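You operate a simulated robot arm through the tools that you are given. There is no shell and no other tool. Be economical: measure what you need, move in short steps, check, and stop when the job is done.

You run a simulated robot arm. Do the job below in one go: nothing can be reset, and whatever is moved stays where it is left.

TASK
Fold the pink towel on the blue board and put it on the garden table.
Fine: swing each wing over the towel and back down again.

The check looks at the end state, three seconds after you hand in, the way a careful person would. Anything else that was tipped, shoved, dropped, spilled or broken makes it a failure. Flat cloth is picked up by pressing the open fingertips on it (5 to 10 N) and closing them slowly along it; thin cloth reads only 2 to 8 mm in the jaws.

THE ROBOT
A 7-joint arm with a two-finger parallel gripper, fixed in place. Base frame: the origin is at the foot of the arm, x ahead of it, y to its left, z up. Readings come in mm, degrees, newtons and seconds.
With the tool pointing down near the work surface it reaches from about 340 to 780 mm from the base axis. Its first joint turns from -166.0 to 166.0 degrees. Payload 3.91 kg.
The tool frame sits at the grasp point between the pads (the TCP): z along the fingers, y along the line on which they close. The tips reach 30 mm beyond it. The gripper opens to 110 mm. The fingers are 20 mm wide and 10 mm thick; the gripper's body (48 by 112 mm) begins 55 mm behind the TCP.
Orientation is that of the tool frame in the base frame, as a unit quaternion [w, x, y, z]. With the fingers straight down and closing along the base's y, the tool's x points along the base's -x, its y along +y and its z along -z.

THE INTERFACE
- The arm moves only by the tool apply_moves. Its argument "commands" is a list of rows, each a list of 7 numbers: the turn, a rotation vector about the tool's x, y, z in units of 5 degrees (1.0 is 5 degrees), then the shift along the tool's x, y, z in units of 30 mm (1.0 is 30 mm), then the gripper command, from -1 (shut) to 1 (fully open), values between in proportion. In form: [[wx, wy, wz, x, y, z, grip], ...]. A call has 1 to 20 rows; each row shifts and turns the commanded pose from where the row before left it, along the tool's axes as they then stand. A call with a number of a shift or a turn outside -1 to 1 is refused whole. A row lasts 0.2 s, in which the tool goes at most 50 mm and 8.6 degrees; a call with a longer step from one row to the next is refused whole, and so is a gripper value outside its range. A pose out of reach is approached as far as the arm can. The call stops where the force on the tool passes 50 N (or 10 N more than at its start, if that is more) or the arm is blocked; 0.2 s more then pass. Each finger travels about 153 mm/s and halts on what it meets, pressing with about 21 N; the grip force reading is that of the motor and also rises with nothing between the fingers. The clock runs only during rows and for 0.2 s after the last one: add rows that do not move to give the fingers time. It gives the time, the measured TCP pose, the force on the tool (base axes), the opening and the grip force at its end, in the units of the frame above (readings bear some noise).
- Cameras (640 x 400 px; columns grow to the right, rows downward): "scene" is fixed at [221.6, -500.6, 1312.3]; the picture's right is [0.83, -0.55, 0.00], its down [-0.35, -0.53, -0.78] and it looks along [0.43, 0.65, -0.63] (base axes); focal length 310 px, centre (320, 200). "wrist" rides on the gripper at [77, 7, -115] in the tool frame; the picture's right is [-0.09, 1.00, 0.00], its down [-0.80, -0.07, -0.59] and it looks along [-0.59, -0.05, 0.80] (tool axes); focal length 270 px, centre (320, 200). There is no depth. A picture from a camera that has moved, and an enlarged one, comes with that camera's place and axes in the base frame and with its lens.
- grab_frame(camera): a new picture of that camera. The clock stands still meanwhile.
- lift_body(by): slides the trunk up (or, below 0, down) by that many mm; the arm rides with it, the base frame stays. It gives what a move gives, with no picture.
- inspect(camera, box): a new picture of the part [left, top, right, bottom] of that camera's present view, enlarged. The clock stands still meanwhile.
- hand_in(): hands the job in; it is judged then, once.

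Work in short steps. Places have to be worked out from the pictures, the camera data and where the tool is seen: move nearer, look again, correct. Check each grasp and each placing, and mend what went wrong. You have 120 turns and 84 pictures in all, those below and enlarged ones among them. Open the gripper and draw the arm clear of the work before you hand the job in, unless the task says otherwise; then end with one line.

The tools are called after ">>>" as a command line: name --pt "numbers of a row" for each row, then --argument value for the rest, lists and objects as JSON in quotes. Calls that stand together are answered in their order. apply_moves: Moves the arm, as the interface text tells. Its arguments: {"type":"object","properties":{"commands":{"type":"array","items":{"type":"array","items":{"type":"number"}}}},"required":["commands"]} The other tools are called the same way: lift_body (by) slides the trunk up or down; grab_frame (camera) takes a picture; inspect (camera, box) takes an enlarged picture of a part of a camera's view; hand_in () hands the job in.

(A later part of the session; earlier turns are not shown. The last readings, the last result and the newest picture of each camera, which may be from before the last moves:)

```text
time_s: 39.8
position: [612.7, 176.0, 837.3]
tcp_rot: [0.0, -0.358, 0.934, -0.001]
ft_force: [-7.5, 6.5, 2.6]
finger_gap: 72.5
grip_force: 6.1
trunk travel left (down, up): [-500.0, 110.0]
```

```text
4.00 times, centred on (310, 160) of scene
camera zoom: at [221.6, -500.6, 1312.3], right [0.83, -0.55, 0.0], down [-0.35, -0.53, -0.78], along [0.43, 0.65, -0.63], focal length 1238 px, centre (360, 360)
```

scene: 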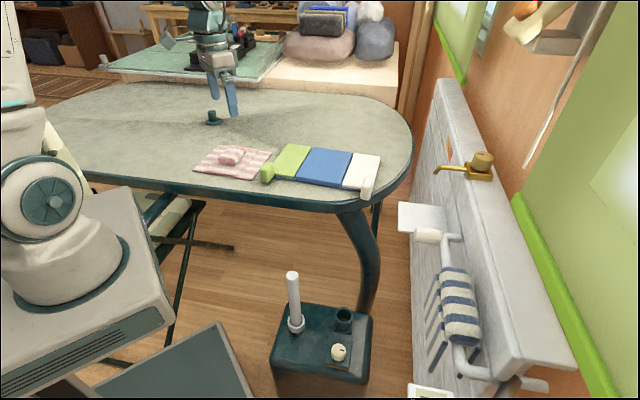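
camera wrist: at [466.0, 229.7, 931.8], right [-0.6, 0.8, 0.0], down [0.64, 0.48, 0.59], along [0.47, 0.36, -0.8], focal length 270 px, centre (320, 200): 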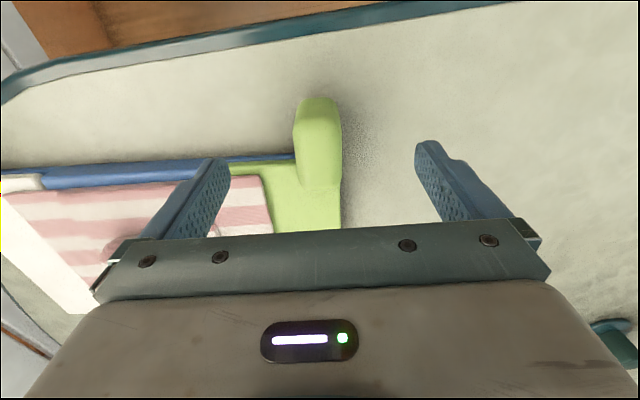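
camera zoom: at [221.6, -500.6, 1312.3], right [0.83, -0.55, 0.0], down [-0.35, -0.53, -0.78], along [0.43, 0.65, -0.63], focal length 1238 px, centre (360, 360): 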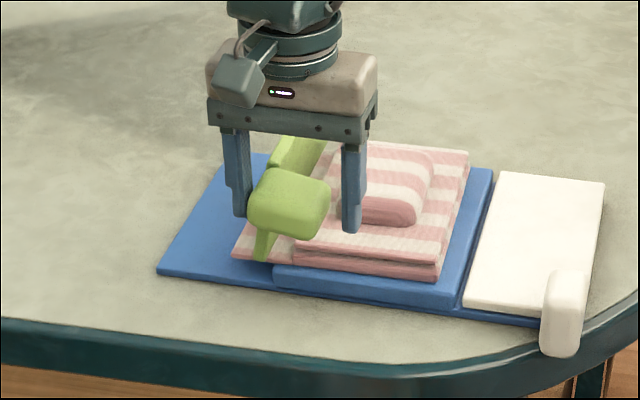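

The towel's right side looks changed; I enlarge to understand.

>>> inspect --camera "scene" --box '[280, 135, 360, 185]'

>>> grab_frame --camera "wrist"

```text
8.00 times, centred on (320, 160) of scene
camera zoom: at [221.6, -500.6, 1312.3], right [0.83, -0.55, 0.0], down [-0.35, -0.53, -0.78], along [0.43, 0.65, -0.63], focal length 2476 px, centre (320, 520)
```

zoom: 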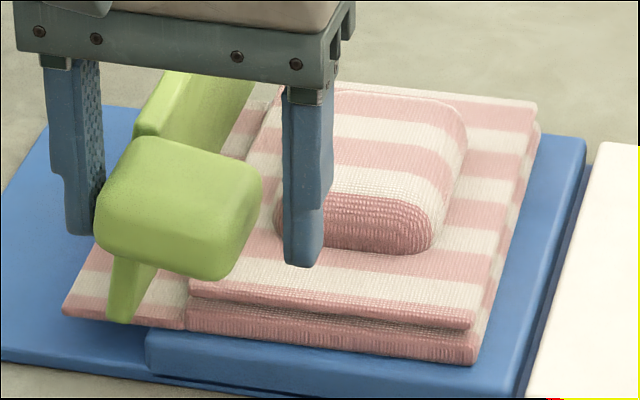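

```text
43 pictures are left
camera wrist: at [548.4, 129.6, 952.8], right [-0.6, 0.8, 0.0], down [0.64, 0.48, 0.59], along [0.47, 0.36, -0.8], focal length 270 px, centre (320, 200)
```

wrist: 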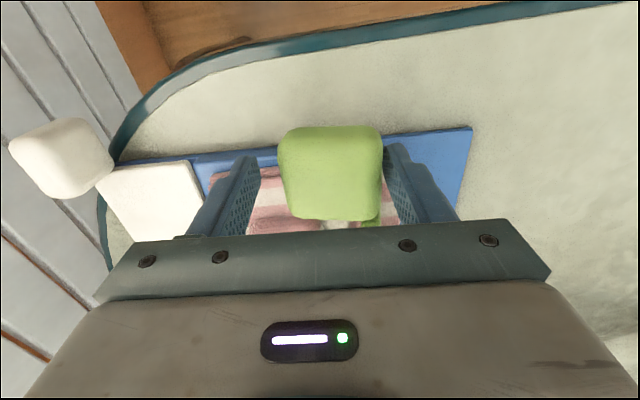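

One flap is already folded onto the middle panel with the wing past ~95°. The handle is wedging the fingers a bit, so I widen the cage and push further over to ~130°.

>>> apply_moves --pt "0 0 0 0 0 0 0.4" --pt "0 0 0 0 -0.3 0.15 0.4" --pt "0 0 0 0 -0.3 0.2 0.4" --pt "0 0 0 0 -0.3 0.2 0.4" --pt "0 0 0 0 -0.2 0.2 0.4" --pt "0 0 0 0 0 0 0.4"

>>> inspect --camera "scene" --box '[230, 110, 390, 210]'

```text
time_s: 41.2
position: [634.7, 148.1, 815.8]
tcp_rot: [0.001, -0.358, 0.934, -0.002]
ft_force: [-11.9, 5.9, 2.4]
finger_gap: 83.4
grip_force: 6.5
trunk travel left (down, up): [-500.0, 110.0]
```

```text
4.00 times, centred on (310, 160) of scene
camera zoom: at [221.6, -500.6, 1312.3], right [0.83, -0.55, 0.0], down [-0.35, -0.53, -0.78], along [0.43, 0.65, -0.63], focal length 1238 px, centre (360, 360)
```

zoom: 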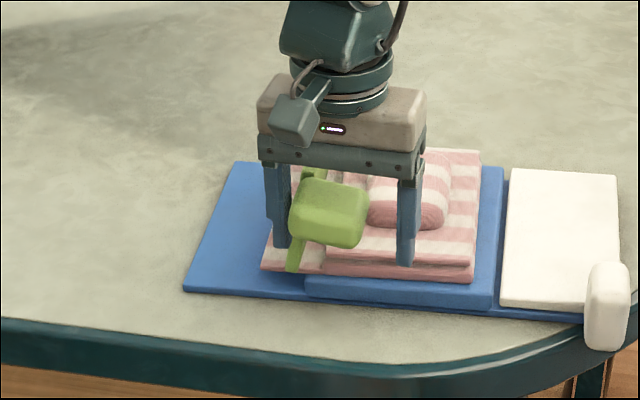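

The board itself is being pushed along (~25 mm towards white) while the wing stays at ~100°: it has hit a stop. I back off the pressure at once and look.

>>> apply_moves --pt "0 0 0 0 0.3 0 0.4" --pt "0 0 0 0 0.2 0 0.4" --pt "0 0 0 0 0 0 0.4"

>>> inspect --camera "scene" --box '[260, 130, 356, 190]'

>>> grab_frame --camera "wrist"

```text
time_s: 42.0
position: [623.6, 161.4, 816.1]
tcp_rot: [0.0, -0.358, 0.934, 0.0]
ft_force: [-0.5, -0.3, 0.2]
finger_gap: 77.0
grip_force: 0.0
trunk travel left (down, up): [-500.0, 110.0]
```

```text
6.67 times, centred on (308, 160) of scene
camera zoom: at [221.6, -500.6, 1312.3], right [0.83, -0.55, 0.0], down [-0.35, -0.53, -0.78], along [0.43, 0.65, -0.63], focal length 2063 px, centre (400, 467)
```

zoom: 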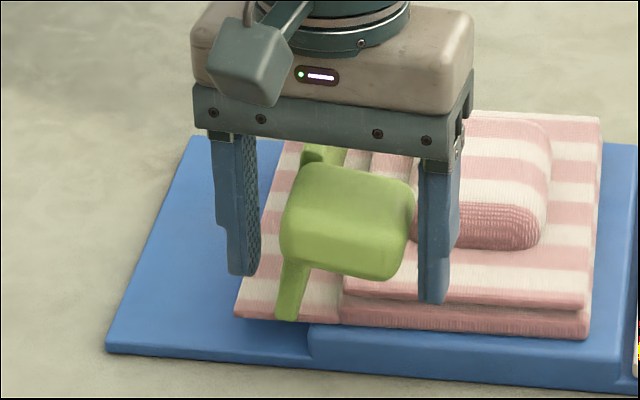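

```text
40 pictures are left
camera wrist: at [561.1, 114.6, 930.9], right [-0.6, 0.8, 0.0], down [0.64, 0.48, 0.59], along [0.48, 0.36, -0.8], focal length 270 px, centre (320, 200)
```

wrist: 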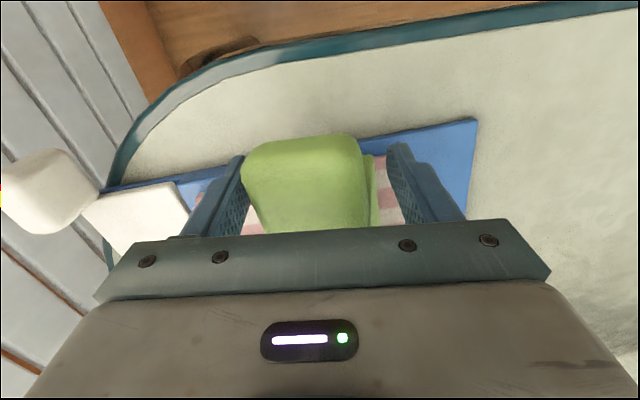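

Contact is released; the wing (friction hinge) stands at ~100°, one flap folded, and the board has been turned ~6° with its green end nearer. I align the tool yaw with the board and pull the wing back with the inner finger.

>>> apply_moves --pt "0 0 -0.6 0 0 0 0.4" --pt "0 0 -0.6 0 0 0 0.4" --pt "0 0 0 0 0.4 0 0.4" --pt "0 0 0 0 0.4 0 0.4" --pt "0 0 0 0 0.4 0 0.4" --pt "0 0 0 0 0.4 0 0.4" --pt "0 0 0 0 0.4 0 0.4" --pt "0 0 0 0 0 0 0.4"

>>> inspect --camera "scene" --box '[230, 110, 390, 210]'

```text
time_s: 43.8
position: [580.8, 203.5, 814.4]
tcp_rot: [0.001, -0.407, 0.913, 0.001]
ft_force: [0.6, -0.5, 0.0]
finger_gap: 77.2
grip_force: 0.2
trunk travel left (down, up): [-500.0, 110.0]
```

```text
4.00 times, centred on (310, 160) of scene
camera zoom: at [221.6, -500.6, 1312.3], right [0.83, -0.55, 0.0], down [-0.35, -0.53, -0.78], along [0.43, 0.65, -0.63], focal length 1238 px, centre (360, 360)
```

zoom: 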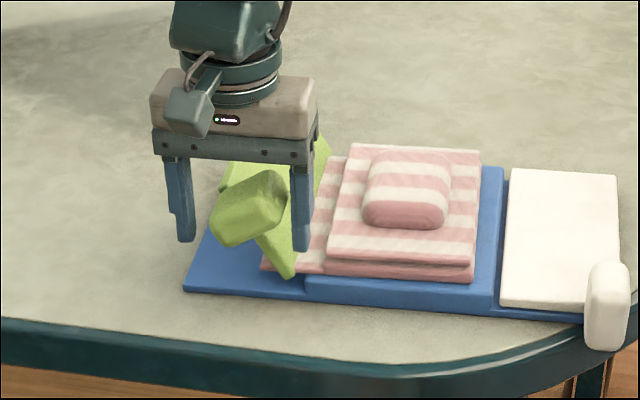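

The wing follows back (~65°). Continue pulling out and slightly down.

>>> apply_moves --pt "0 0 0 0 0.4 0.1 0.4" --pt "0 0 0 0 0.35 0.2 0.4" --pt "0 0 0 0 0.35 0.3 0.4" --pt "0 0 0 0 0.3 0.3 0.4" --pt "0 0 0 0 0 0 0.4"

>>> inspect --camera "scene" --box '[230, 110, 390, 210]'

```text
time_s: 45.0
position: [549.4, 231.1, 788.3]
tcp_rot: [0.0, -0.407, 0.914, 0.0]
ft_force: [0.2, -0.2, -0.1]
finger_gap: 76.7
grip_force: 0.1
trunk travel left (down, up): [-500.0, 110.0]
```

```text
4.00 times, centred on (310, 160) of scene
camera zoom: at [221.6, -500.6, 1312.3], right [0.83, -0.55, 0.0], down [-0.35, -0.53, -0.78], along [0.43, 0.65, -0.63], focal length 1238 px, centre (360, 360)
```

zoom: 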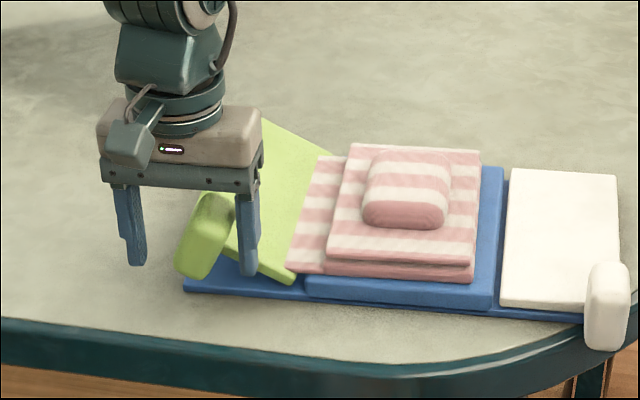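

Wing is down to ~30°. I rise, close the fingers, and press the handle down from above.

>>> apply_moves --pt "0 0 0 0 0 -0.8 0.4" --pt "0 0 0 0 0 -0.9 0.4" --pt "0 0 0 0 -0.3 0 -0.5" --pt "0 0 0 0 0 0 -1" --pt "0 0 0 0 0 0 -1" --pt "0 0 0 0 0 0.4 -1" --pt "0 0 0 0 0 0.3 -1" --pt "0 0 0 0 0 0.3 -1" --pt "0 0 0 0 0 0.2 -1" --pt "0 0 0 0 0 0 -1"

>>> inspect --camera "scene" --box '[230, 110, 390, 210]'

```text
time_s: 46.3
position: [560.9, 220.3, 836.4]
tcp_rot: [0.0, -0.402, 0.916, 0.004]
ft_force: [1.1, -0.6, -0.7]
finger_gap: 0.2
grip_force: 21.2
trunk travel left (down, up): [-500.0, 110.0]
stopped in row 6: the force on the tool passed its limit (the readings are from after the stop); the commanded pose is now the measured one
```

```text
4.00 times, centred on (310, 160) of scene
camera zoom: at [221.6, -500.6, 1312.3], right [0.83, -0.55, 0.0], down [-0.35, -0.53, -0.78], along [0.43, 0.65, -0.63], focal length 1238 px, centre (360, 360)
```

zoom: 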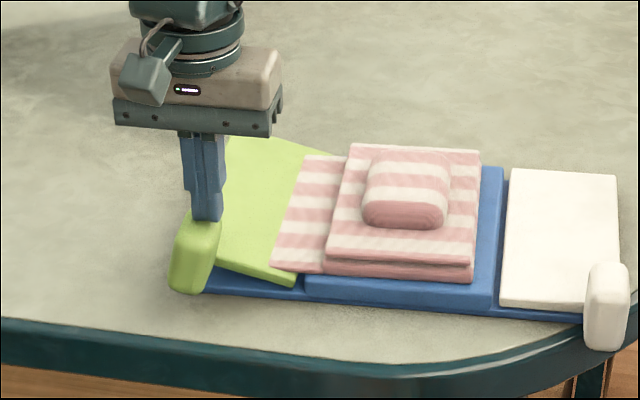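

It moved down to ~15° with a force spike. I re-centre 10 mm outward over the handle and press more slowly.

>>> apply_moves --pt "0 0 0 0 0 -0.2 -1" --pt "0 0 0 0 0.35 0 -1" --pt "0 0 0 0 0 0.15 -1" --pt "0 0 0 0 0 0.1 -1" --pt "0 0 0 0 0 0.1 -1" --pt "0 0 0 0 0 0.1 -1" --pt "0 0 0 0 0 0.1 -1" --pt "0 0 0 0 0 0.1 -1" --pt "0 0 0 0 0 0.1 -1" --pt "0 0 0 0 0 0.1 -1" --pt "0 0 0 0 0 0.1 -1" --pt "0 0 0 0 0 0.1 -1" --pt "0 0 0 0 0 0.1 -1"

>>> inspect --camera "scene" --box '[230, 110, 390, 210]'

```text
time_s: 49.1
position: [546.4, 235.1, 813.8]
tcp_rot: [0.004, -0.407, 0.913, 0.004]
ft_force: [-2.6, -0.8, 36.3]
finger_gap: 0.0
grip_force: 20.8
trunk travel left (down, up): [-500.0, 110.0]
```

```text
4.00 times, centred on (310, 160) of scene
camera zoom: at [221.6, -500.6, 1312.3], right [0.83, -0.55, 0.0], down [-0.35, -0.53, -0.78], along [0.43, 0.65, -0.63], focal length 1238 px, centre (360, 360)
```

zoom: 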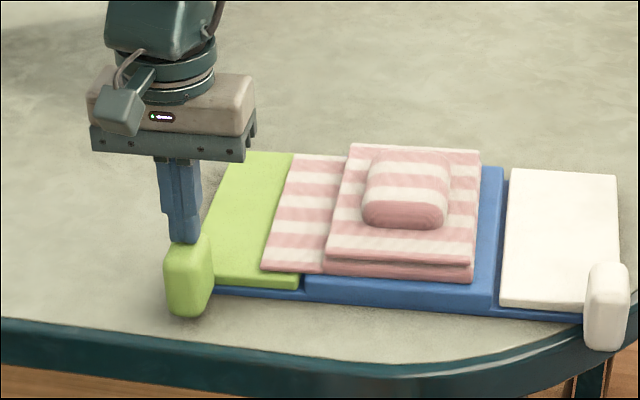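

The green wing is flat again (36 N press), the towel half folded. Since the board was shoved, I'll grip the green handle again and drag it back to its original grasp pose (527.7, 273.8, yaw 42°). First rise, open and check alignment.

>>> apply_moves --pt "0 0 0 0 0 -0.3 -1" --pt "0 0 0 0 0 -0.7 -1" --pt "0 0 0 0.4 0 -0.3 0" --pt "0 0 0 0 0 0 1" --pt "0 0 0 0 0 0 1"

>>> grab_frame --camera "wrist"

```text
time_s: 50.3
position: [538.0, 226.0, 848.4]
tcp_rot: [-0.001, -0.407, 0.913, 0.003]
ft_force: [0.4, 0.0, -0.3]
finger_gap: 109.9
grip_force: 0.0
trunk travel left (down, up): [-500.0, 110.0]
```

```text
35 pictures are left
camera wrist: at [480.7, 171.7, 963.7], right [-0.68, 0.73, 0.01], down [0.59, 0.54, 0.6], along [0.43, 0.41, -0.8], focal length 270 px, centre (320, 200)
```

wrist: 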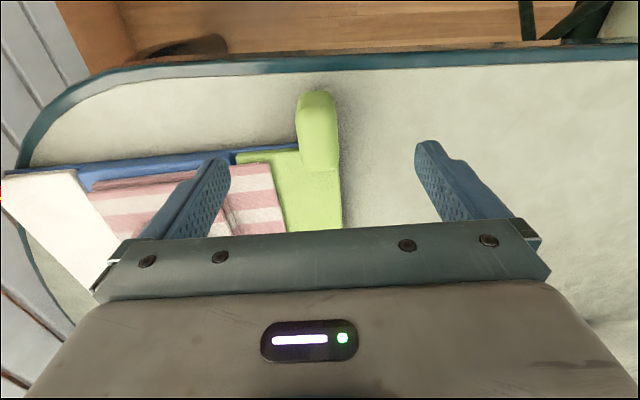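

Handle well placed between the fingers, board yaw ≈ 50°. Descend, close on the handle.

>>> apply_moves --pt "0 0 -0.25 0 0 0.8 1" --pt "0 0 -0.25 0 0 0.8 1" --pt "0 0 0 0 0 0.7 1" --pt "0 0 0 0 0 0.6 1" --pt "0 0 0 0 0 0 0.4" --pt "0 0 0 0 0 0 0" --pt "0 0 0 0 0 0 -0.3" --pt "0 0 0 0 0 0 -0.6" --pt "0 0 0 0 0 0 -0.6"

```text
time_s: 52.3
position: [540.5, 226.7, 762.3]
tcp_rot: [0.001, -0.426, 0.905, 0.003]
ft_force: [5.6, -2.1, 2.2]
finger_gap: 30.4
grip_force: 20.6
trunk travel left (down, up): [-500.0, 110.0]
```

Gripped (30.4 mm). Drag slowly back with the yaw correction.

>>> apply_moves --pt "0 0 0.17 -0.083 0.14 0 -0.6" --pt "0 0 0.17 -0.083 0.14 0 -0.6" --pt "0 0 0.17 -0.083 0.14 0 -0.6" --pt "0 0 0.17 -0.083 0.14 0 -0.6" --pt "0 0 0.17 -0.083 0.14 0 -0.6" --pt "0 0 0.17 -0.083 0.14 0 -0.6" --pt "0 0 0.17 -0.083 0.14 0 -0.6" --pt "0 0 0.17 -0.083 0.14 0 -0.6" --pt "0 0 0.17 -0.083 0.14 0 -0.6" --pt "0 0 0.17 -0.083 0.14 0 -0.6" --pt "0 0 0 0 0 0 -0.6"

>>> inspect --camera "scene" --box '[230, 110, 390, 210]'

```text
time_s: 54.7
position: [525.2, 271.9, 761.2]
tcp_rot: [0.0, -0.36, 0.933, 0.004]
ft_force: [9.1, -8.7, 0.1]
finger_gap: 30.3
grip_force: 21.1
trunk travel left (down, up): [-500.0, 110.0]
```

```text
4.00 times, centred on (310, 160) of scene
camera zoom: at [221.6, -500.6, 1312.3], right [0.83, -0.55, 0.0], down [-0.35, -0.53, -0.78], along [0.43, 0.65, -0.63], focal length 1238 px, centre (360, 360)
```

zoom: 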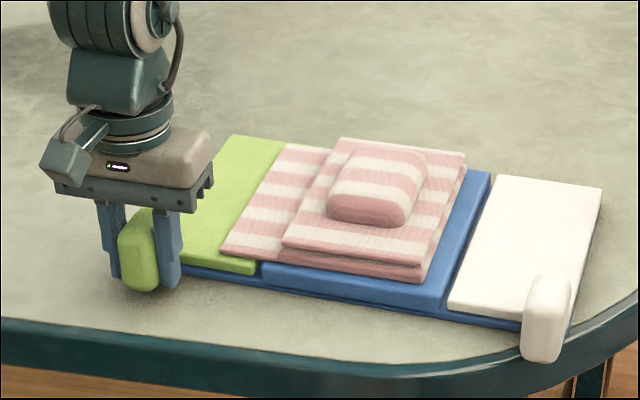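

The board is back at its original place. Release, rise, and travel to the white handle (expected about (746,40)).

>>> apply_moves --pt "0 0 0 0 0 0 0" --pt "0 0 0 0 0 0 1" --pt "0 0 0 0 0 0 1" --pt "0 0 0 0 0 -0.8 1" --pt "0 0 0 0 0 -0.9 1" --pt "0 0 0 0 0 -0.9 1" --pt "0 0 0 0 -0.98 -0.5 1" --pt "0 0 0 0 -0.98 0 1" --pt "0 0 0 0 -0.98 0 1" --pt "0 0 0 0 -0.98 0 1" --pt "0 0 0 0 -0.98 0 1" --pt "0 0 0 0 -0.98 0 1" --pt "0 0 0 0 -0.98 0 1" --pt "0 0 0 0 -0.98 0 1" --pt "0 0 0 0 -0.98 0 1" --pt "0 0 0 0 -0.98 0 1" --pt "0 0 0 0 -0.98 0 1" --pt "0 0 0 0 0 0 1"

>>> grab_frame --camera "wrist"

```text
time_s: 58.5
position: [742.2, 31.5, 852.4]
tcp_rot: [-0.001, -0.359, 0.933, 0.004]
ft_force: [-0.5, -0.6, 0.6]
finger_gap: 110.0
grip_force: 0.1
trunk travel left (down, up): [-500.0, 110.0]
```

```text
33 pictures are left
camera wrist: at [679.7, -17.2, 966.4], right [-0.6, 0.8, 0.01], down [0.64, 0.48, 0.6], along [0.47, 0.36, -0.8], focal length 270 px, centre (320, 200)
```

wrist: 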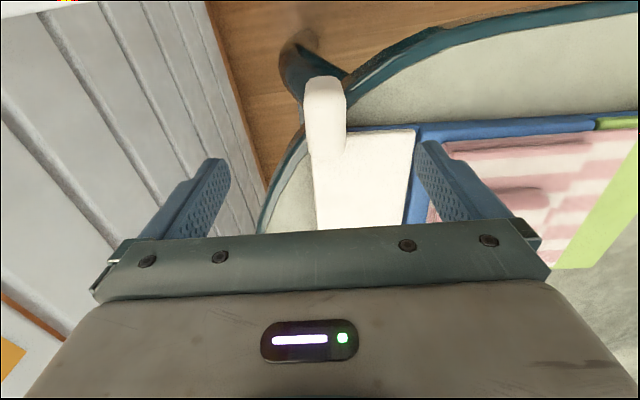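

White handle sits ~12 mm nearer than ideal and 5 mm aside; I correct, descend and close on it.

>>> apply_moves --pt "0 0 0 0.42 0.17 0.6 1" --pt "0 0 0 0 0 0.8 1" --pt "0 0 0 0 0 0.8 1" --pt "0 0 0 0 0 0.8 1" --pt "0 0 0 0 0 0 0.4" --pt "0 0 0 0 0 0 0" --pt "0 0 0 0 0 0 -0.3" --pt "0 0 0 0 0 0 -0.6" --pt "0 0 0 0 0 0 -0.6"

>>> inspect --camera "scene" --box '[260, 110, 420, 210]'

```text
time_s: 60.5
position: [731.4, 26.8, 761.6]
tcp_rot: [0.0, -0.357, 0.934, 0.004]
ft_force: [2.6, -2.2, 0.2]
finger_gap: 30.6
grip_force: 21.2
trunk travel left (down, up): [-500.0, 110.0]
```

```text
4.00 times, centred on (340, 160) of scene
camera zoom: at [221.6, -500.6, 1312.3], right [0.83, -0.55, 0.0], down [-0.35, -0.53, -0.78], along [0.43, 0.65, -0.63], focal length 1238 px, centre (240, 360)
```

zoom: 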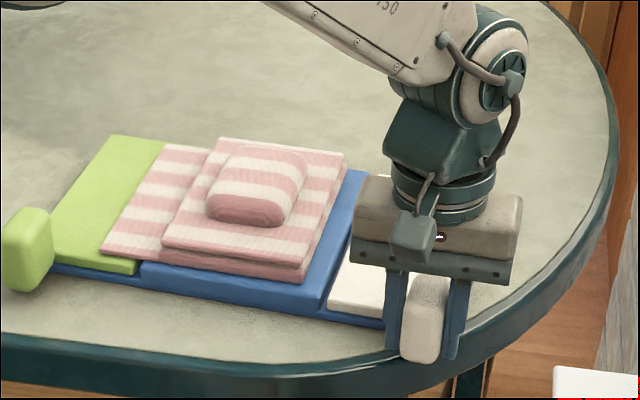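

Gripped. Swing the white wing up, mirrored arc, 35° first.

>>> apply_moves --pt "1 0 0 0 0.062 -0.255 -0.6" --pt "1 0 0 0 0.062 -0.255 -0.6" --pt "1 0 0 0 0.062 -0.255 -0.6" --pt "1 0 0 0 0.062 -0.255 -0.6" --pt "1 0 0 0 0.062 -0.255 -0.6" --pt "1 0 0 0 0.062 -0.255 -0.6" --pt "1 0 0 0 0.062 -0.255 -0.6" --pt "0 0 0 0 0 0 -0.6"

>>> inspect --camera "scene" --box '[260, 110, 420, 210]'

```text
time_s: 62.3
position: [712.2, 47.8, 809.6]
tcp_rot: [0.107, -0.341, 0.892, -0.277]
ft_force: [0.7, 2.0, 0.1]
finger_gap: 30.3
grip_force: 21.4
trunk travel left (down, up): [-500.0, 110.0]
```

```text
4.00 times, centred on (340, 160) of scene
camera zoom: at [221.6, -500.6, 1312.3], right [0.83, -0.55, 0.0], down [-0.35, -0.53, -0.78], along [0.43, 0.65, -0.63], focal length 1238 px, centre (240, 360)
```

zoom: 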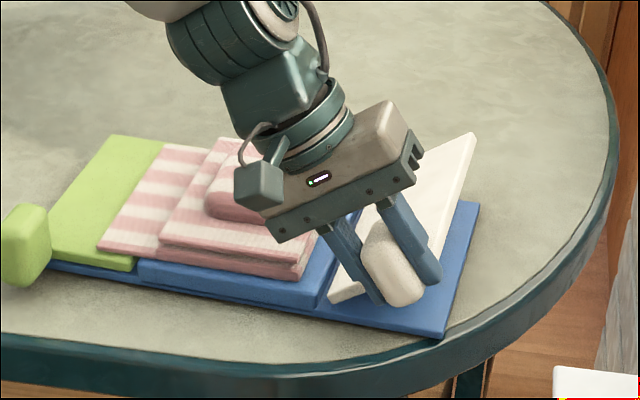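

Very low forces. Another 25° to ~60°.

>>> apply_moves --pt "1 0 0 0 0.062 -0.255 -0.6" --pt "1 0 0 0 0.062 -0.255 -0.6" --pt "1 0 0 0 0.062 -0.255 -0.6" --pt "1 0 0 0 0.062 -0.255 -0.6" --pt "1 0 0 0 0.062 -0.255 -0.6" --pt "0 0 0 0 0 0 -0.6"

>>> apply_moves --pt "-1 0 0 0 -0.041 0 -0.38" --pt "-1 0 0 0 -0.041 0 -0.3" --pt "-1 0 0 0 -0.041 0 -0.24" --pt "-1 0 0 0 -0.041 0 -0.18" --pt "-1 0 0 0 -0.041 0 -0.12" --pt "-1 0 0 0 -0.041 0 -0.08" --pt "0 0 0 0 0 0 -0.08"

>>> inspect --camera "scene" --box '[260, 110, 420, 210]'

```text
time_s: 63.7
position: [690.1, 72.8, 830.4]
tcp_rot: [0.179, -0.31, 0.81, -0.464]
ft_force: [1.3, 3.1, -10.1]
finger_gap: 29.9
grip_force: 20.8
trunk travel left (down, up): [-500.0, 110.0]
```

```text
time_s: 65.3
position: [692.1, 68.8, 836.9]
tcp_rot: [0.092, -0.346, 0.903, -0.238]
ft_force: [-0.6, 0.0, -0.1]
finger_gap: 50.5
grip_force: 0.1
trunk travel left (down, up): [-500.0, 110.0]
```

```text
4.00 times, centred on (340, 160) of scene
camera zoom: at [221.6, -500.6, 1312.3], right [0.83, -0.55, 0.0], down [-0.35, -0.53, -0.78], along [0.43, 0.65, -0.63], focal length 1238 px, centre (240, 360)
```

zoom: 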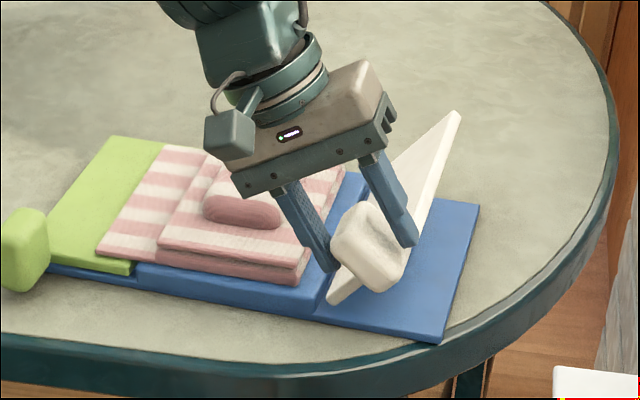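

The wing holds itself at ~55°. Continue turning the tool upright with the gap widening to ~70 mm.

>>> apply_moves --pt "-1 0 0 0 -0.041 0 0" --pt "-1 0 0 0 -0.041 0 0.08" --pt "-1 0 0 0 -0.041 0 0.15" --pt "-1 0 0 0 -0.041 0 0.2" --pt "-1 0 0 0 -0.041 0 0.25" --pt "-1 0 0 0 -0.041 0 0.25" --pt "0 0 0 0 0 0 0.25"

>>> inspect --camera "scene" --box '[260, 110, 420, 210]'

```text
time_s: 66.9
position: [697.6, 62.9, 838.3]
tcp_rot: [0.0, -0.358, 0.934, 0.003]
ft_force: [4.5, -3.9, 5.2]
finger_gap: 71.4
grip_force: 3.2
trunk travel left (down, up): [-500.0, 110.0]
```

```text
4.00 times, centred on (340, 160) of scene
camera zoom: at [221.6, -500.6, 1312.3], right [0.83, -0.55, 0.0], down [-0.35, -0.53, -0.78], along [0.43, 0.65, -0.63], focal length 1238 px, centre (240, 360)
```

zoom: 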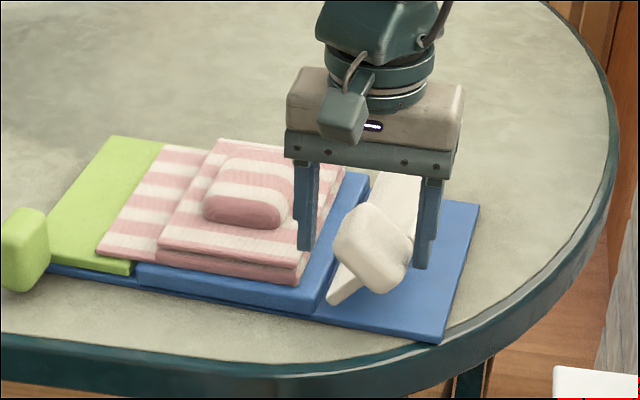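

Lower 10 mm and push the white wing over towards vertical.

>>> apply_moves --pt "0 0 0 0 0 0.33 0.3" --pt "0 0 0 0 0.33 0 0.3" --pt "0 0 0 0 0.33 0 0.3" --pt "0 0 0 0 0.33 0 0.3" --pt "0 0 0 0 0.33 0 0.3" --pt "0 0 0 0 0.33 0 0.3" --pt "0 0 0 0 0.2 0 0.3" --pt "0 0 0 0 0 0 0.3"

>>> inspect --camera "scene" --box '[230, 110, 390, 210]'

```text
time_s: 67.8
position: [691.3, 69.8, 839.2]
tcp_rot: [0.012, -0.357, 0.934, -0.008]
ft_force: [6.6, -22.4, 22.1]
finger_gap: 82.5
grip_force: 11.1
trunk travel left (down, up): [-500.0, 110.0]
stopped in row 4: the force on the tool passed its limit (the readings are from after the stop); the commanded pose is now the measured one
```

```text
4.00 times, centred on (310, 160) of scene
camera zoom: at [221.6, -500.6, 1312.3], right [0.83, -0.55, 0.0], down [-0.35, -0.53, -0.78], along [0.43, 0.65, -0.63], focal length 1238 px, centre (360, 360)
```

zoom: 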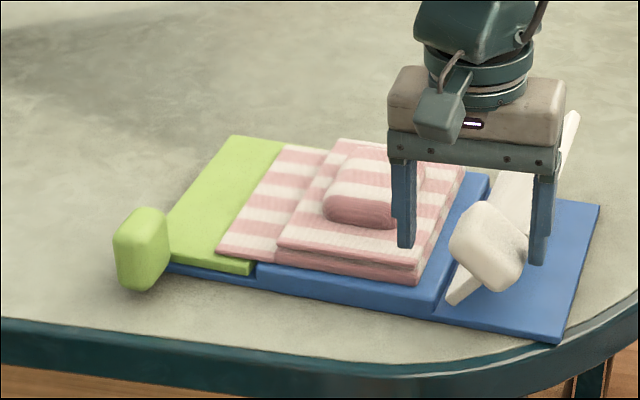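

The outer finger rode on the handle's radial face instead of getting behind it. I back up, open wide, and go lower so the outer finger gets under the handle's lower-outer corner.

>>> apply_moves --pt "0 0 0 0 -0.2 -0.5 0.6" --pt "0 0 0 0 0 0 0.9" --pt "0 0 0 0 0 0.5 0.9" --pt "0 0 0 0 0 0.5 0.9" --pt "0 0 0 0 0 0.5 0.9" --pt "0 0 0 0 0 0.2 0.9" --pt "0 0 0 0 0 0 0.9"

>>> inspect --camera "scene" --box '[280, 110, 408, 190]'

```text
time_s: 69.3
position: [693.2, 71.3, 799.8]
tcp_rot: [0.007, -0.358, 0.934, -0.003]
ft_force: [0.4, 0.1, 0.2]
finger_gap: 104.5
grip_force: 0.1
trunk travel left (down, up): [-500.0, 110.0]
```

```text
5.00 times, centred on (344, 150) of scene
camera zoom: at [221.6, -500.6, 1312.3], right [0.83, -0.55, 0.0], down [-0.35, -0.53, -0.78], along [0.43, 0.65, -0.63], focal length 1547 px, centre (200, 450)
```

zoom: 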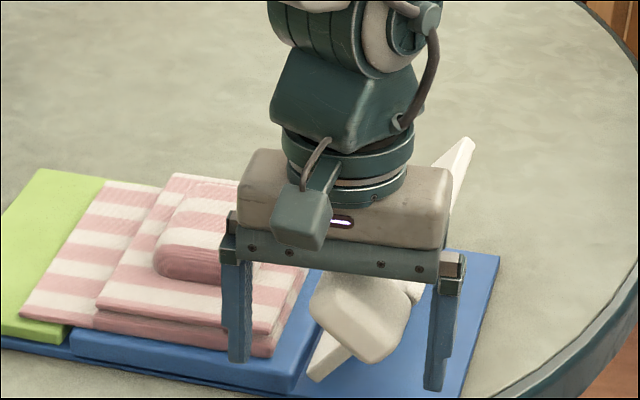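

Outer finger is now behind and below the handle. Push towards the towel in small steps.

>>> apply_moves --pt "0 0 0 0 0.3 0 0.9" --pt "0 0 0 0 0.3 0 0.9" --pt "0 0 0 0 0.3 0 0.9" --pt "0 0 0 0 0.3 0 0.9" --pt "0 0 0 0 0.3 0 0.9" --pt "0 0 0 0 0.3 -0.1 0.9" --pt "0 0 0 0 0.3 -0.1 0.9" --pt "0 0 0 0 0 0 0.9"

>>> inspect --camera "scene" --box '[230, 110, 390, 210]'

```text
time_s: 71.2
position: [653.3, 117.6, 803.9]
tcp_rot: [0.008, -0.359, 0.933, -0.003]
ft_force: [0.4, -1.0, 1.1]
finger_gap: 104.5
grip_force: 0.5
trunk travel left (down, up): [-500.0, 110.0]
```

```text
4.00 times, centred on (310, 160) of scene
camera zoom: at [221.6, -500.6, 1312.3], right [0.83, -0.55, 0.0], down [-0.35, -0.53, -0.78], along [0.43, 0.65, -0.63], focal length 1238 px, centre (360, 360)
```

zoom: 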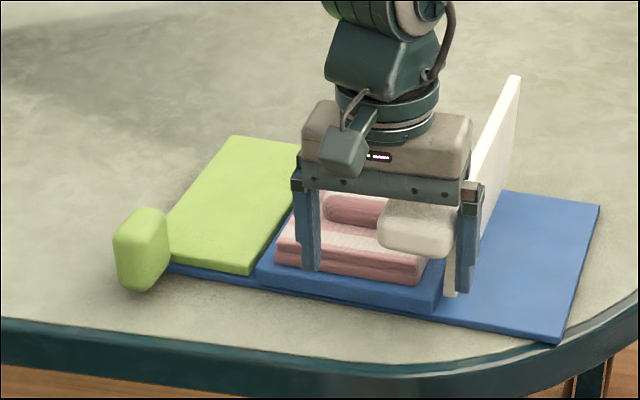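

The second flap is now folded too (green wing fully clear) with the white wing at ~88°. I nudge ~10 mm more to be past vertical, watching force.

>>> apply_moves --pt "0 0 0 0 0.12 0 0.9" --pt "0 0 0 0 0.12 0 0.9" --pt "0 0 0 0 0.1 0 0.9" --pt "0 0 0 0 0 0 0.9"

>>> inspect --camera "scene" --box '[230, 110, 390, 210]'

```text
time_s: 72.2
position: [644.9, 124.5, 805.0]
tcp_rot: [0.008, -0.359, 0.933, -0.002]
ft_force: [1.1, -1.3, -0.1]
finger_gap: 104.9
grip_force: 0.2
trunk travel left (down, up): [-500.0, 110.0]
```

```text
4.00 times, centred on (310, 160) of scene
camera zoom: at [221.6, -500.6, 1312.3], right [0.83, -0.55, 0.0], down [-0.35, -0.53, -0.78], along [0.43, 0.65, -0.63], focal length 1238 px, centre (360, 360)
```

zoom: 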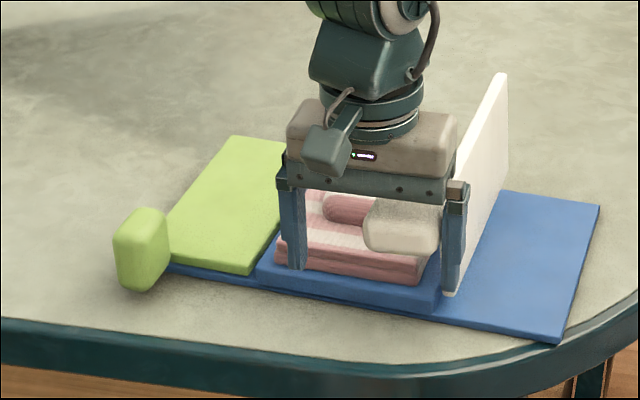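

White wing is past vertical (~95°), no board movement. Now pull it back outward with the inner finger.

>>> apply_moves --pt "0 0 0 0 -0.4 0 0.8" --pt "0 0 0 0 -0.4 0 0.6" --pt "0 0 0 0 -0.3 0 0.45" --pt "0 0 0 0 -0.3 0 0.45" --pt "0 0 0 0 -0.3 0 0.45" --pt "0 0 0 0 -0.3 0 0.45" --pt "0 0 0 0 -0.3 0 0.45" --pt "0 0 0 0 -0.3 0 0.45" --pt "0 0 0 0 0 0 0.45"

>>> inspect --camera "scene" --box '[250, 110, 410, 210]'

```text
time_s: 74.2
position: [697.1, 67.7, 806.4]
tcp_rot: [0.009, -0.359, 0.933, -0.003]
ft_force: [1.1, 0.1, -0.4]
finger_gap: 80.0
grip_force: 0.2
trunk travel left (down, up): [-500.0, 110.0]
```

```text
4.00 times, centred on (330, 160) of scene
camera zoom: at [221.6, -500.6, 1312.3], right [0.83, -0.55, 0.0], down [-0.35, -0.53, -0.78], along [0.43, 0.65, -0.63], focal length 1238 px, centre (280, 360)
```

zoom: 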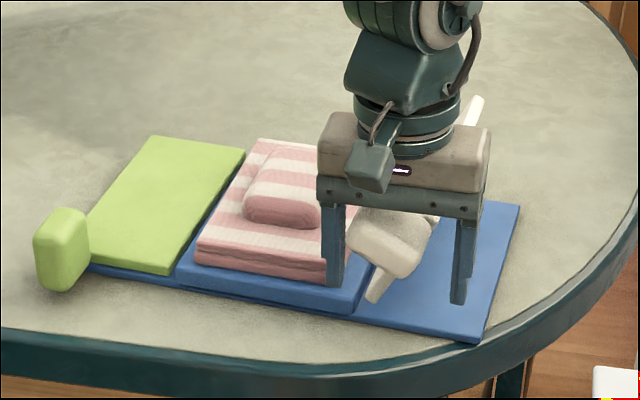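

White wing back to ~60°. Continue outward and slightly down.

>>> apply_moves --pt "0 0 0 0 -0.35 0.1 0.45" --pt "0 0 0 0 -0.35 0.15 0.45" --pt "0 0 0 0 -0.35 0.2 0.45" --pt "0 0 0 0 -0.35 0.2 0.45" --pt "0 0 0 0 0 0 0.45"

>>> inspect --camera "scene" --box '[250, 110, 410, 210]'

```text
time_s: 75.3
position: [725.3, 36.7, 785.2]
tcp_rot: [0.008, -0.357, 0.934, -0.003]
ft_force: [-0.4, 0.1, -0.8]
finger_gap: 79.9
grip_force: 0.3
trunk travel left (down, up): [-500.0, 110.0]
```

```text
4.00 times, centred on (330, 160) of scene
camera zoom: at [221.6, -500.6, 1312.3], right [0.83, -0.55, 0.0], down [-0.35, -0.53, -0.78], along [0.43, 0.65, -0.63], focal length 1238 px, centre (280, 360)
```

zoom: 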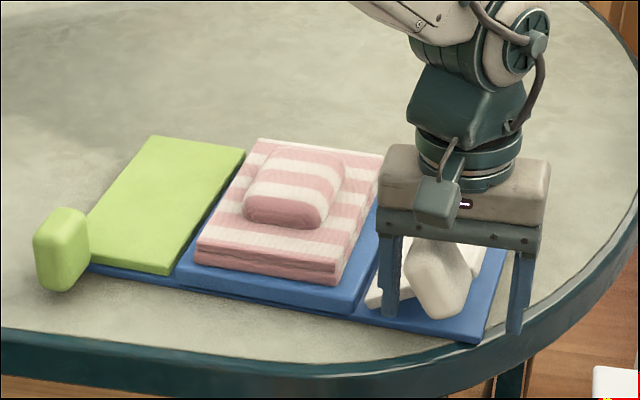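

Wing ~30°. Rise, close fingers, then press the handle down slowly.

>>> apply_moves --pt "0 0 0 0 0 -0.8 0.45" --pt "0 0 0 0 0 -0.9 0.45" --pt "0 0 0 0 0 -0.7 0.45" --pt "0 0 0 0 0 0 -0.5" --pt "0 0 0 0 0 0 -1" --pt "0 0 0 0 0 0 -1" --pt "0 0 0 0 0 0.1 -1" --pt "0 0 0 0 0 0.1 -1" --pt "0 0 0 0 0 0.1 -1" --pt "0 0 0 0 0 0.1 -1" --pt "0 0 0 0 0 0.1 -1" --pt "0 0 0 0 0 0.1 -1" --pt "0 0 0 0 0 0.1 -1" --pt "0 0 0 0 0 0.1 -1" --pt "0 0 0 0 0 0.1 -1" --pt "0 0 0 0 0 0.1 -1"

>>> inspect --camera "scene" --box '[250, 110, 410, 210]'

```text
time_s: 78.1
position: [728.6, 32.1, 846.8]
tcp_rot: [0.016, -0.358, 0.934, -0.011]
ft_force: [-1.6, -16.8, 12.9]
finger_gap: 0.2
grip_force: 21.0
trunk travel left (down, up): [-500.0, 110.0]
stopped in row 13: the force on the tool passed its limit (the readings are from after the stop); the commanded pose is now the measured one
```

```text
4.00 times, centred on (330, 160) of scene
camera zoom: at [221.6, -500.6, 1312.3], right [0.83, -0.55, 0.0], down [-0.35, -0.53, -0.78], along [0.43, 0.65, -0.63], focal length 1238 px, centre (280, 360)
```

zoom: 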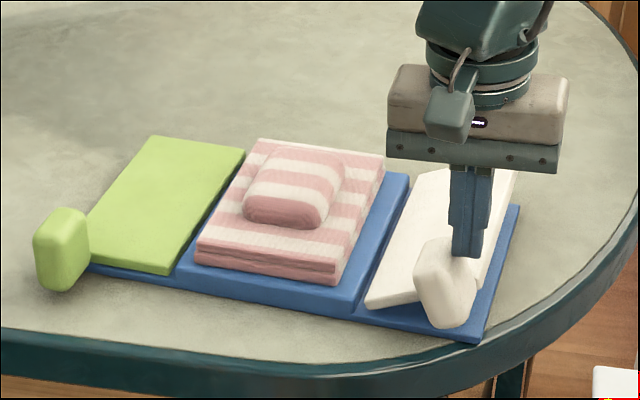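

Finger is at the handle's outer corner; shift ~9 mm inward and press again.

>>> apply_moves --pt "0 0 0 0 0 -0.25 -1" --pt "0 0 0 0 0.3 0 -1" --pt "0 0 0 0 0 0.15 -1" --pt "0 0 0 0 0 0.1 -1" --pt "0 0 0 0 0 0.1 -1" --pt "0 0 0 0 0 0.1 -1" --pt "0 0 0 0 -0.05 0.1 -1" --pt "0 0 0 0 -0.05 0.1 -1" --pt "0 0 0 0 -0.05 0.1 -1" --pt "0 0 0 0 -0.05 0.1 -1" --pt "0 0 0 0 0 0.1 -1" --pt "0 0 0 0 0 0.1 -1" --pt "0 0 0 0 0 0.1 -1" --pt "0 0 0 0 0 0 -1"

>>> inspect --camera "scene" --box '[250, 110, 410, 210]'

```text
time_s: 79.2
position: [726.8, 38.7, 851.6]
tcp_rot: [0.024, -0.357, 0.934, -0.015]
ft_force: [-0.4, -15.5, 11.3]
finger_gap: 0.1
grip_force: 21.3
trunk travel left (down, up): [-500.0, 110.0]
stopped in row 5: the force on the tool passed its limit (the readings are from after the stop); the commanded pose is now the measured one
```

```text
4.00 times, centred on (330, 160) of scene
camera zoom: at [221.6, -500.6, 1312.3], right [0.83, -0.55, 0.0], down [-0.35, -0.53, -0.78], along [0.43, 0.65, -0.63], focal length 1238 px, centre (280, 360)
```

zoom: 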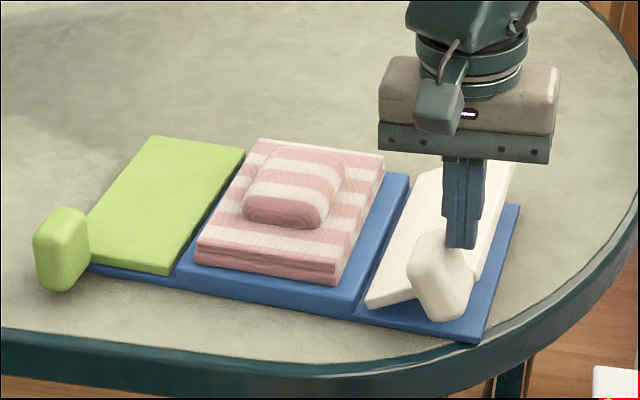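

The finger slides on the sloping outer face. I need the top face further inside: rise, remove the small tool tilt, shift ~20 mm inward, then press while drifting outward.

>>> apply_moves --pt "0 0 0 0 0 -0.6 -1" --pt "-0.52 0.39 0 0 0.4 0 -1" --pt "0 0 0 0 0.3 0 -1" --pt "0 0 0 0 0 0.3 -1" --pt "0 0 0 0 0 0.2 -1" --pt "0 0 0 0 0 0.1 -1" --pt "0 0 0 0 0 0.1 -1" --pt "0 0 0 0 0 0.1 -1" --pt "0 0 0 0 -0.04 0.1 -1" --pt "0 0 0 0 -0.04 0.1 -1" --pt "0 0 0 0 0 0 -1"

>>> inspect --camera "scene" --box '[250, 110, 410, 210]'

```text
time_s: 80.8
position: [717.1, 66.2, 850.2]
tcp_rot: [0.004, -0.363, 0.932, -0.002]
ft_force: [0.7, 1.9, -0.3]
finger_gap: 0.0
grip_force: 21.1
trunk travel left (down, up): [-500.0, 110.0]
stopped in row 8: the force on the tool passed its limit (the readings are from after the stop); the commanded pose is now the measured one
```

```text
4.00 times, centred on (330, 160) of scene
camera zoom: at [221.6, -500.6, 1312.3], right [0.83, -0.55, 0.0], down [-0.35, -0.53, -0.78], along [0.43, 0.65, -0.63], focal length 1238 px, centre (280, 360)
```

zoom: 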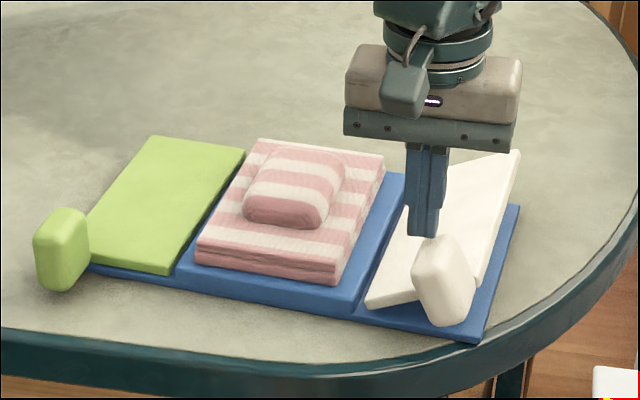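

Finger now sits on the handle's upper inner face. Press more slowly (1.5 mm steps).

>>> apply_moves --pt "0 0 0 0 -0.1 0.05 -1" --pt "0 0 0 0 -0.02 0.05 -1" --pt "0 0 0 0 -0.02 0.05 -1" --pt "0 0 0 0 -0.02 0.05 -1" --pt "0 0 0 0 -0.02 0.05 -1" --pt "0 0 0 0 -0.02 0.05 -1" --pt "0 0 0 0 -0.02 0.05 -1" --pt "0 0 0 0 -0.02 0.05 -1" --pt "0 0 0 0 -0.02 0.05 -1" --pt "0 0 0 0 -0.02 0.05 -1" --pt "0 0 0 0 -0.02 0.05 -1" --pt "0 0 0 0 -0.02 0.05 -1" --pt "0 0 0 0 -0.02 0.05 -1" --pt "0 0 0 0 -0.02 0.05 -1" --pt "0 0 0 0 -0.02 0.05 -1" --pt "0 0 0 0 0 0 -1"

>>> inspect --camera "scene" --box '[250, 110, 410, 210]'

```text
time_s: 84.2
position: [723.9, 48.8, 828.6]
tcp_rot: [0.006, -0.359, 0.933, -0.002]
ft_force: [-0.1, -1.2, 1.3]
finger_gap: 0.0
grip_force: 21.2
trunk travel left (down, up): [-500.0, 110.0]
```

```text
4.00 times, centred on (330, 160) of scene
camera zoom: at [221.6, -500.6, 1312.3], right [0.83, -0.55, 0.0], down [-0.35, -0.53, -0.78], along [0.43, 0.65, -0.63], focal length 1238 px, centre (280, 360)
```

zoom: 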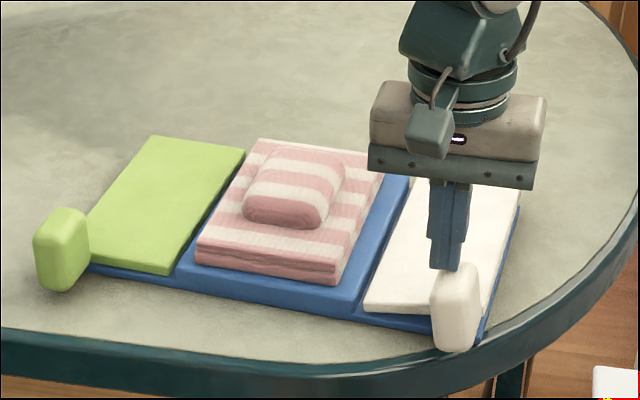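

It goes down nicely (~7° left). Finish pressing until it seats.

>>> apply_moves --pt "0 0 0 0 -0.06 0.05 -1" --pt "0 0 0 0 -0.06 0.05 -1" --pt "0 0 0 0 -0.02 0.05 -1" --pt "0 0 0 0 -0.02 0.05 -1" --pt "0 0 0 0 0 0.05 -1" --pt "0 0 0 0 0 0.05 -1" --pt "0 0 0 0 0 0.05 -1" --pt "0 0 0 0 0 0.05 -1" --pt "0 0 0 0 0 0.05 -1" --pt "0 0 0 0 0 0.05 -1" --pt "0 0 0 0 0 0 -1"

>>> inspect --camera "scene" --box '[250, 110, 410, 210]'

```text
time_s: 86.6
position: [728.8, 44.8, 814.4]
tcp_rot: [0.006, -0.359, 0.933, -0.003]
ft_force: [0.9, -1.6, 5.8]
finger_gap: 0.1
grip_force: 21.3
trunk travel left (down, up): [-500.0, 110.0]
```

```text
4.00 times, centred on (330, 160) of scene
camera zoom: at [221.6, -500.6, 1312.3], right [0.83, -0.55, 0.0], down [-0.35, -0.53, -0.78], along [0.43, 0.65, -0.63], focal length 1238 px, centre (280, 360)
```

zoom: 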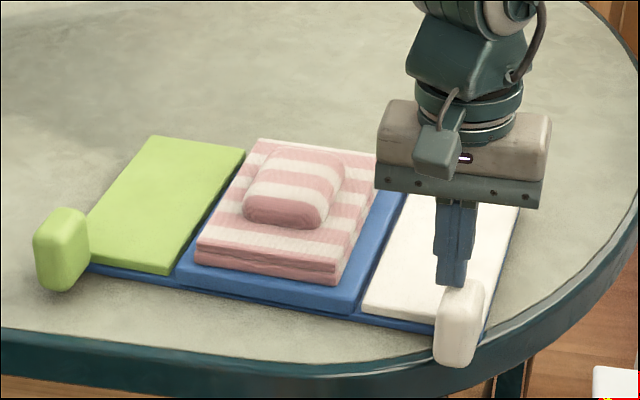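

Almost seated; press 2 mm more, then rise and move over the folded towel.

>>> apply_moves --pt "0 0 0 0 0 0.05 -1" --pt "0 0 0 0 0 0.03 -1" --pt "0 0 0 0 0 0 -1"

>>> apply_moves --pt "0 0 0 0 0 -0.4 -1" --pt "0 0 0 0 0 -0.8 -1" --pt "0 0 0 0 0 -0.9 0" --pt "0 0 0 0 0 -0.5 1" --pt "0 0 0 -0.5 0.9 0 1" --pt "0 0 0 -0.5 0.9 0 1" --pt "0 0 0 -0.5 0.9 0 1" --pt "0 0 0 -0.5 0.9 0 1" --pt "0 0 0 -0.5 0.9 0 1" --pt "0 0 0 -0.5 0.7 0 1" --pt "0 0 0 0 0 0 1"

>>> grab_frame --camera "wrist"

```text
time_s: 87.4
position: [728.4, 44.2, 814.8]
tcp_rot: [0.008, -0.36, 0.933, -0.003]
ft_force: [5.0, -2.4, 18.2]
finger_gap: 0.0
grip_force: 20.6
trunk travel left (down, up): [-500.0, 110.0]
```

```text
time_s: 89.8
position: [688.8, 223.0, 889.3]
tcp_rot: [0.006, -0.36, 0.933, -0.003]
ft_force: [1.3, 1.1, -0.1]
finger_gap: 110.2
grip_force: 0.0
trunk travel left (down, up): [-500.0, 110.0]
```

```text
17 pictures are left
camera wrist: at [624.9, 175.8, 1002.9], right [-0.6, 0.8, -0.01], down [0.63, 0.48, 0.6], along [0.48, 0.36, -0.8], focal length 270 px, centre (320, 200)
```

wrist: 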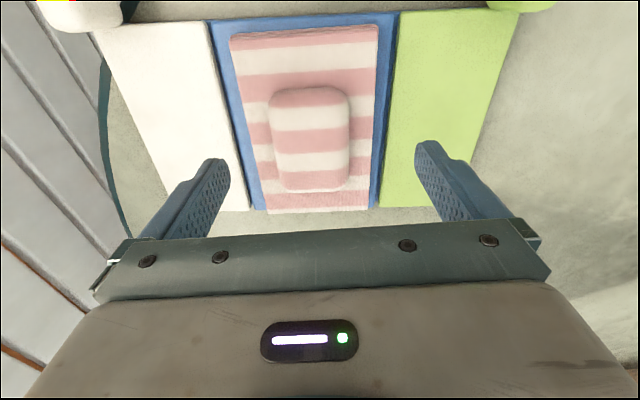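

Towel is folded to the middle panel's width and both wings are flat. Lump centre is at tool offset (-15,-10) mm; I descend over it.

>>> apply_moves --pt "0 0 0 -0.5 -0.35 0.5 1" --pt "0 0 0 0 0 0.7 1" --pt "0 0 0 0 0 0.7 1" --pt "0 0 0 0 0 0.7 1" --pt "0 0 0 0 0 0 1"

>>> inspect --camera "scene" --box '[270, 115, 366, 175]'

```text
time_s: 91.0
position: [706.7, 224.3, 810.6]
tcp_rot: [0.006, -0.359, 0.933, -0.002]
ft_force: [-0.1, 1.0, -0.5]
finger_gap: 109.9
grip_force: 0.1
trunk travel left (down, up): [-500.0, 110.0]
```

```text
6.67 times, centred on (318, 145) of scene
camera zoom: at [221.6, -500.6, 1312.3], right [0.83, -0.55, 0.0], down [-0.35, -0.53, -0.78], along [0.43, 0.65, -0.63], focal length 2063 px, centre (333, 567)
```

zoom: 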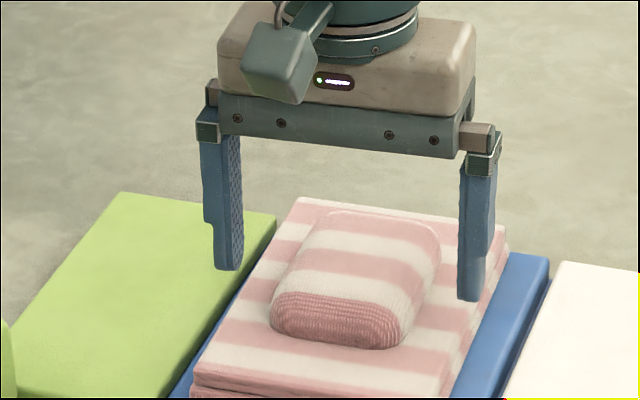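

Aligned. Lower 15 mm and close on the lump.

>>> apply_moves --pt "0 0 0 0 0 0.3 1" --pt "0 0 0 0 0 0.15 1" --pt "0 0 0 0 0 0 0.7" --pt "0 0 0 0 0 0 0.5" --pt "0 0 0 0 0 0 0.2" --pt "0 0 0 0 0 0 -1" --pt "0 0 0 0 0 0 -1" --pt "0 0 0 0 0 -0.1 -1" --pt "0 0 0 0 0 -0.3 -1" --pt "0 0 0 0 0 -0.5 -1" --pt "0 0 0 0 0 0 -1"

>>> inspect --camera "scene" --box '[250, 110, 410, 210]'

```text
time_s: 93.4
position: [707.1, 223.5, 827.4]
tcp_rot: [0.006, -0.359, 0.933, -0.003]
ft_force: [0.1, 0.3, -1.3]
finger_gap: 69.6
grip_force: 21.0
trunk travel left (down, up): [-500.0, 110.0]
```

```text
4.00 times, centred on (330, 160) of scene
camera zoom: at [221.6, -500.6, 1312.3], right [0.83, -0.55, 0.0], down [-0.35, -0.53, -0.78], along [0.43, 0.65, -0.63], focal length 1238 px, centre (280, 360)
```

zoom: 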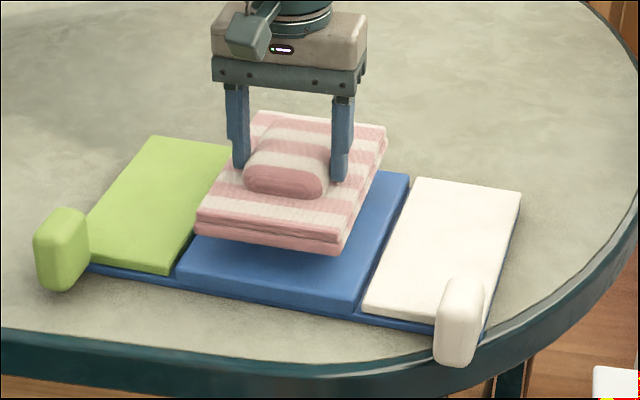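

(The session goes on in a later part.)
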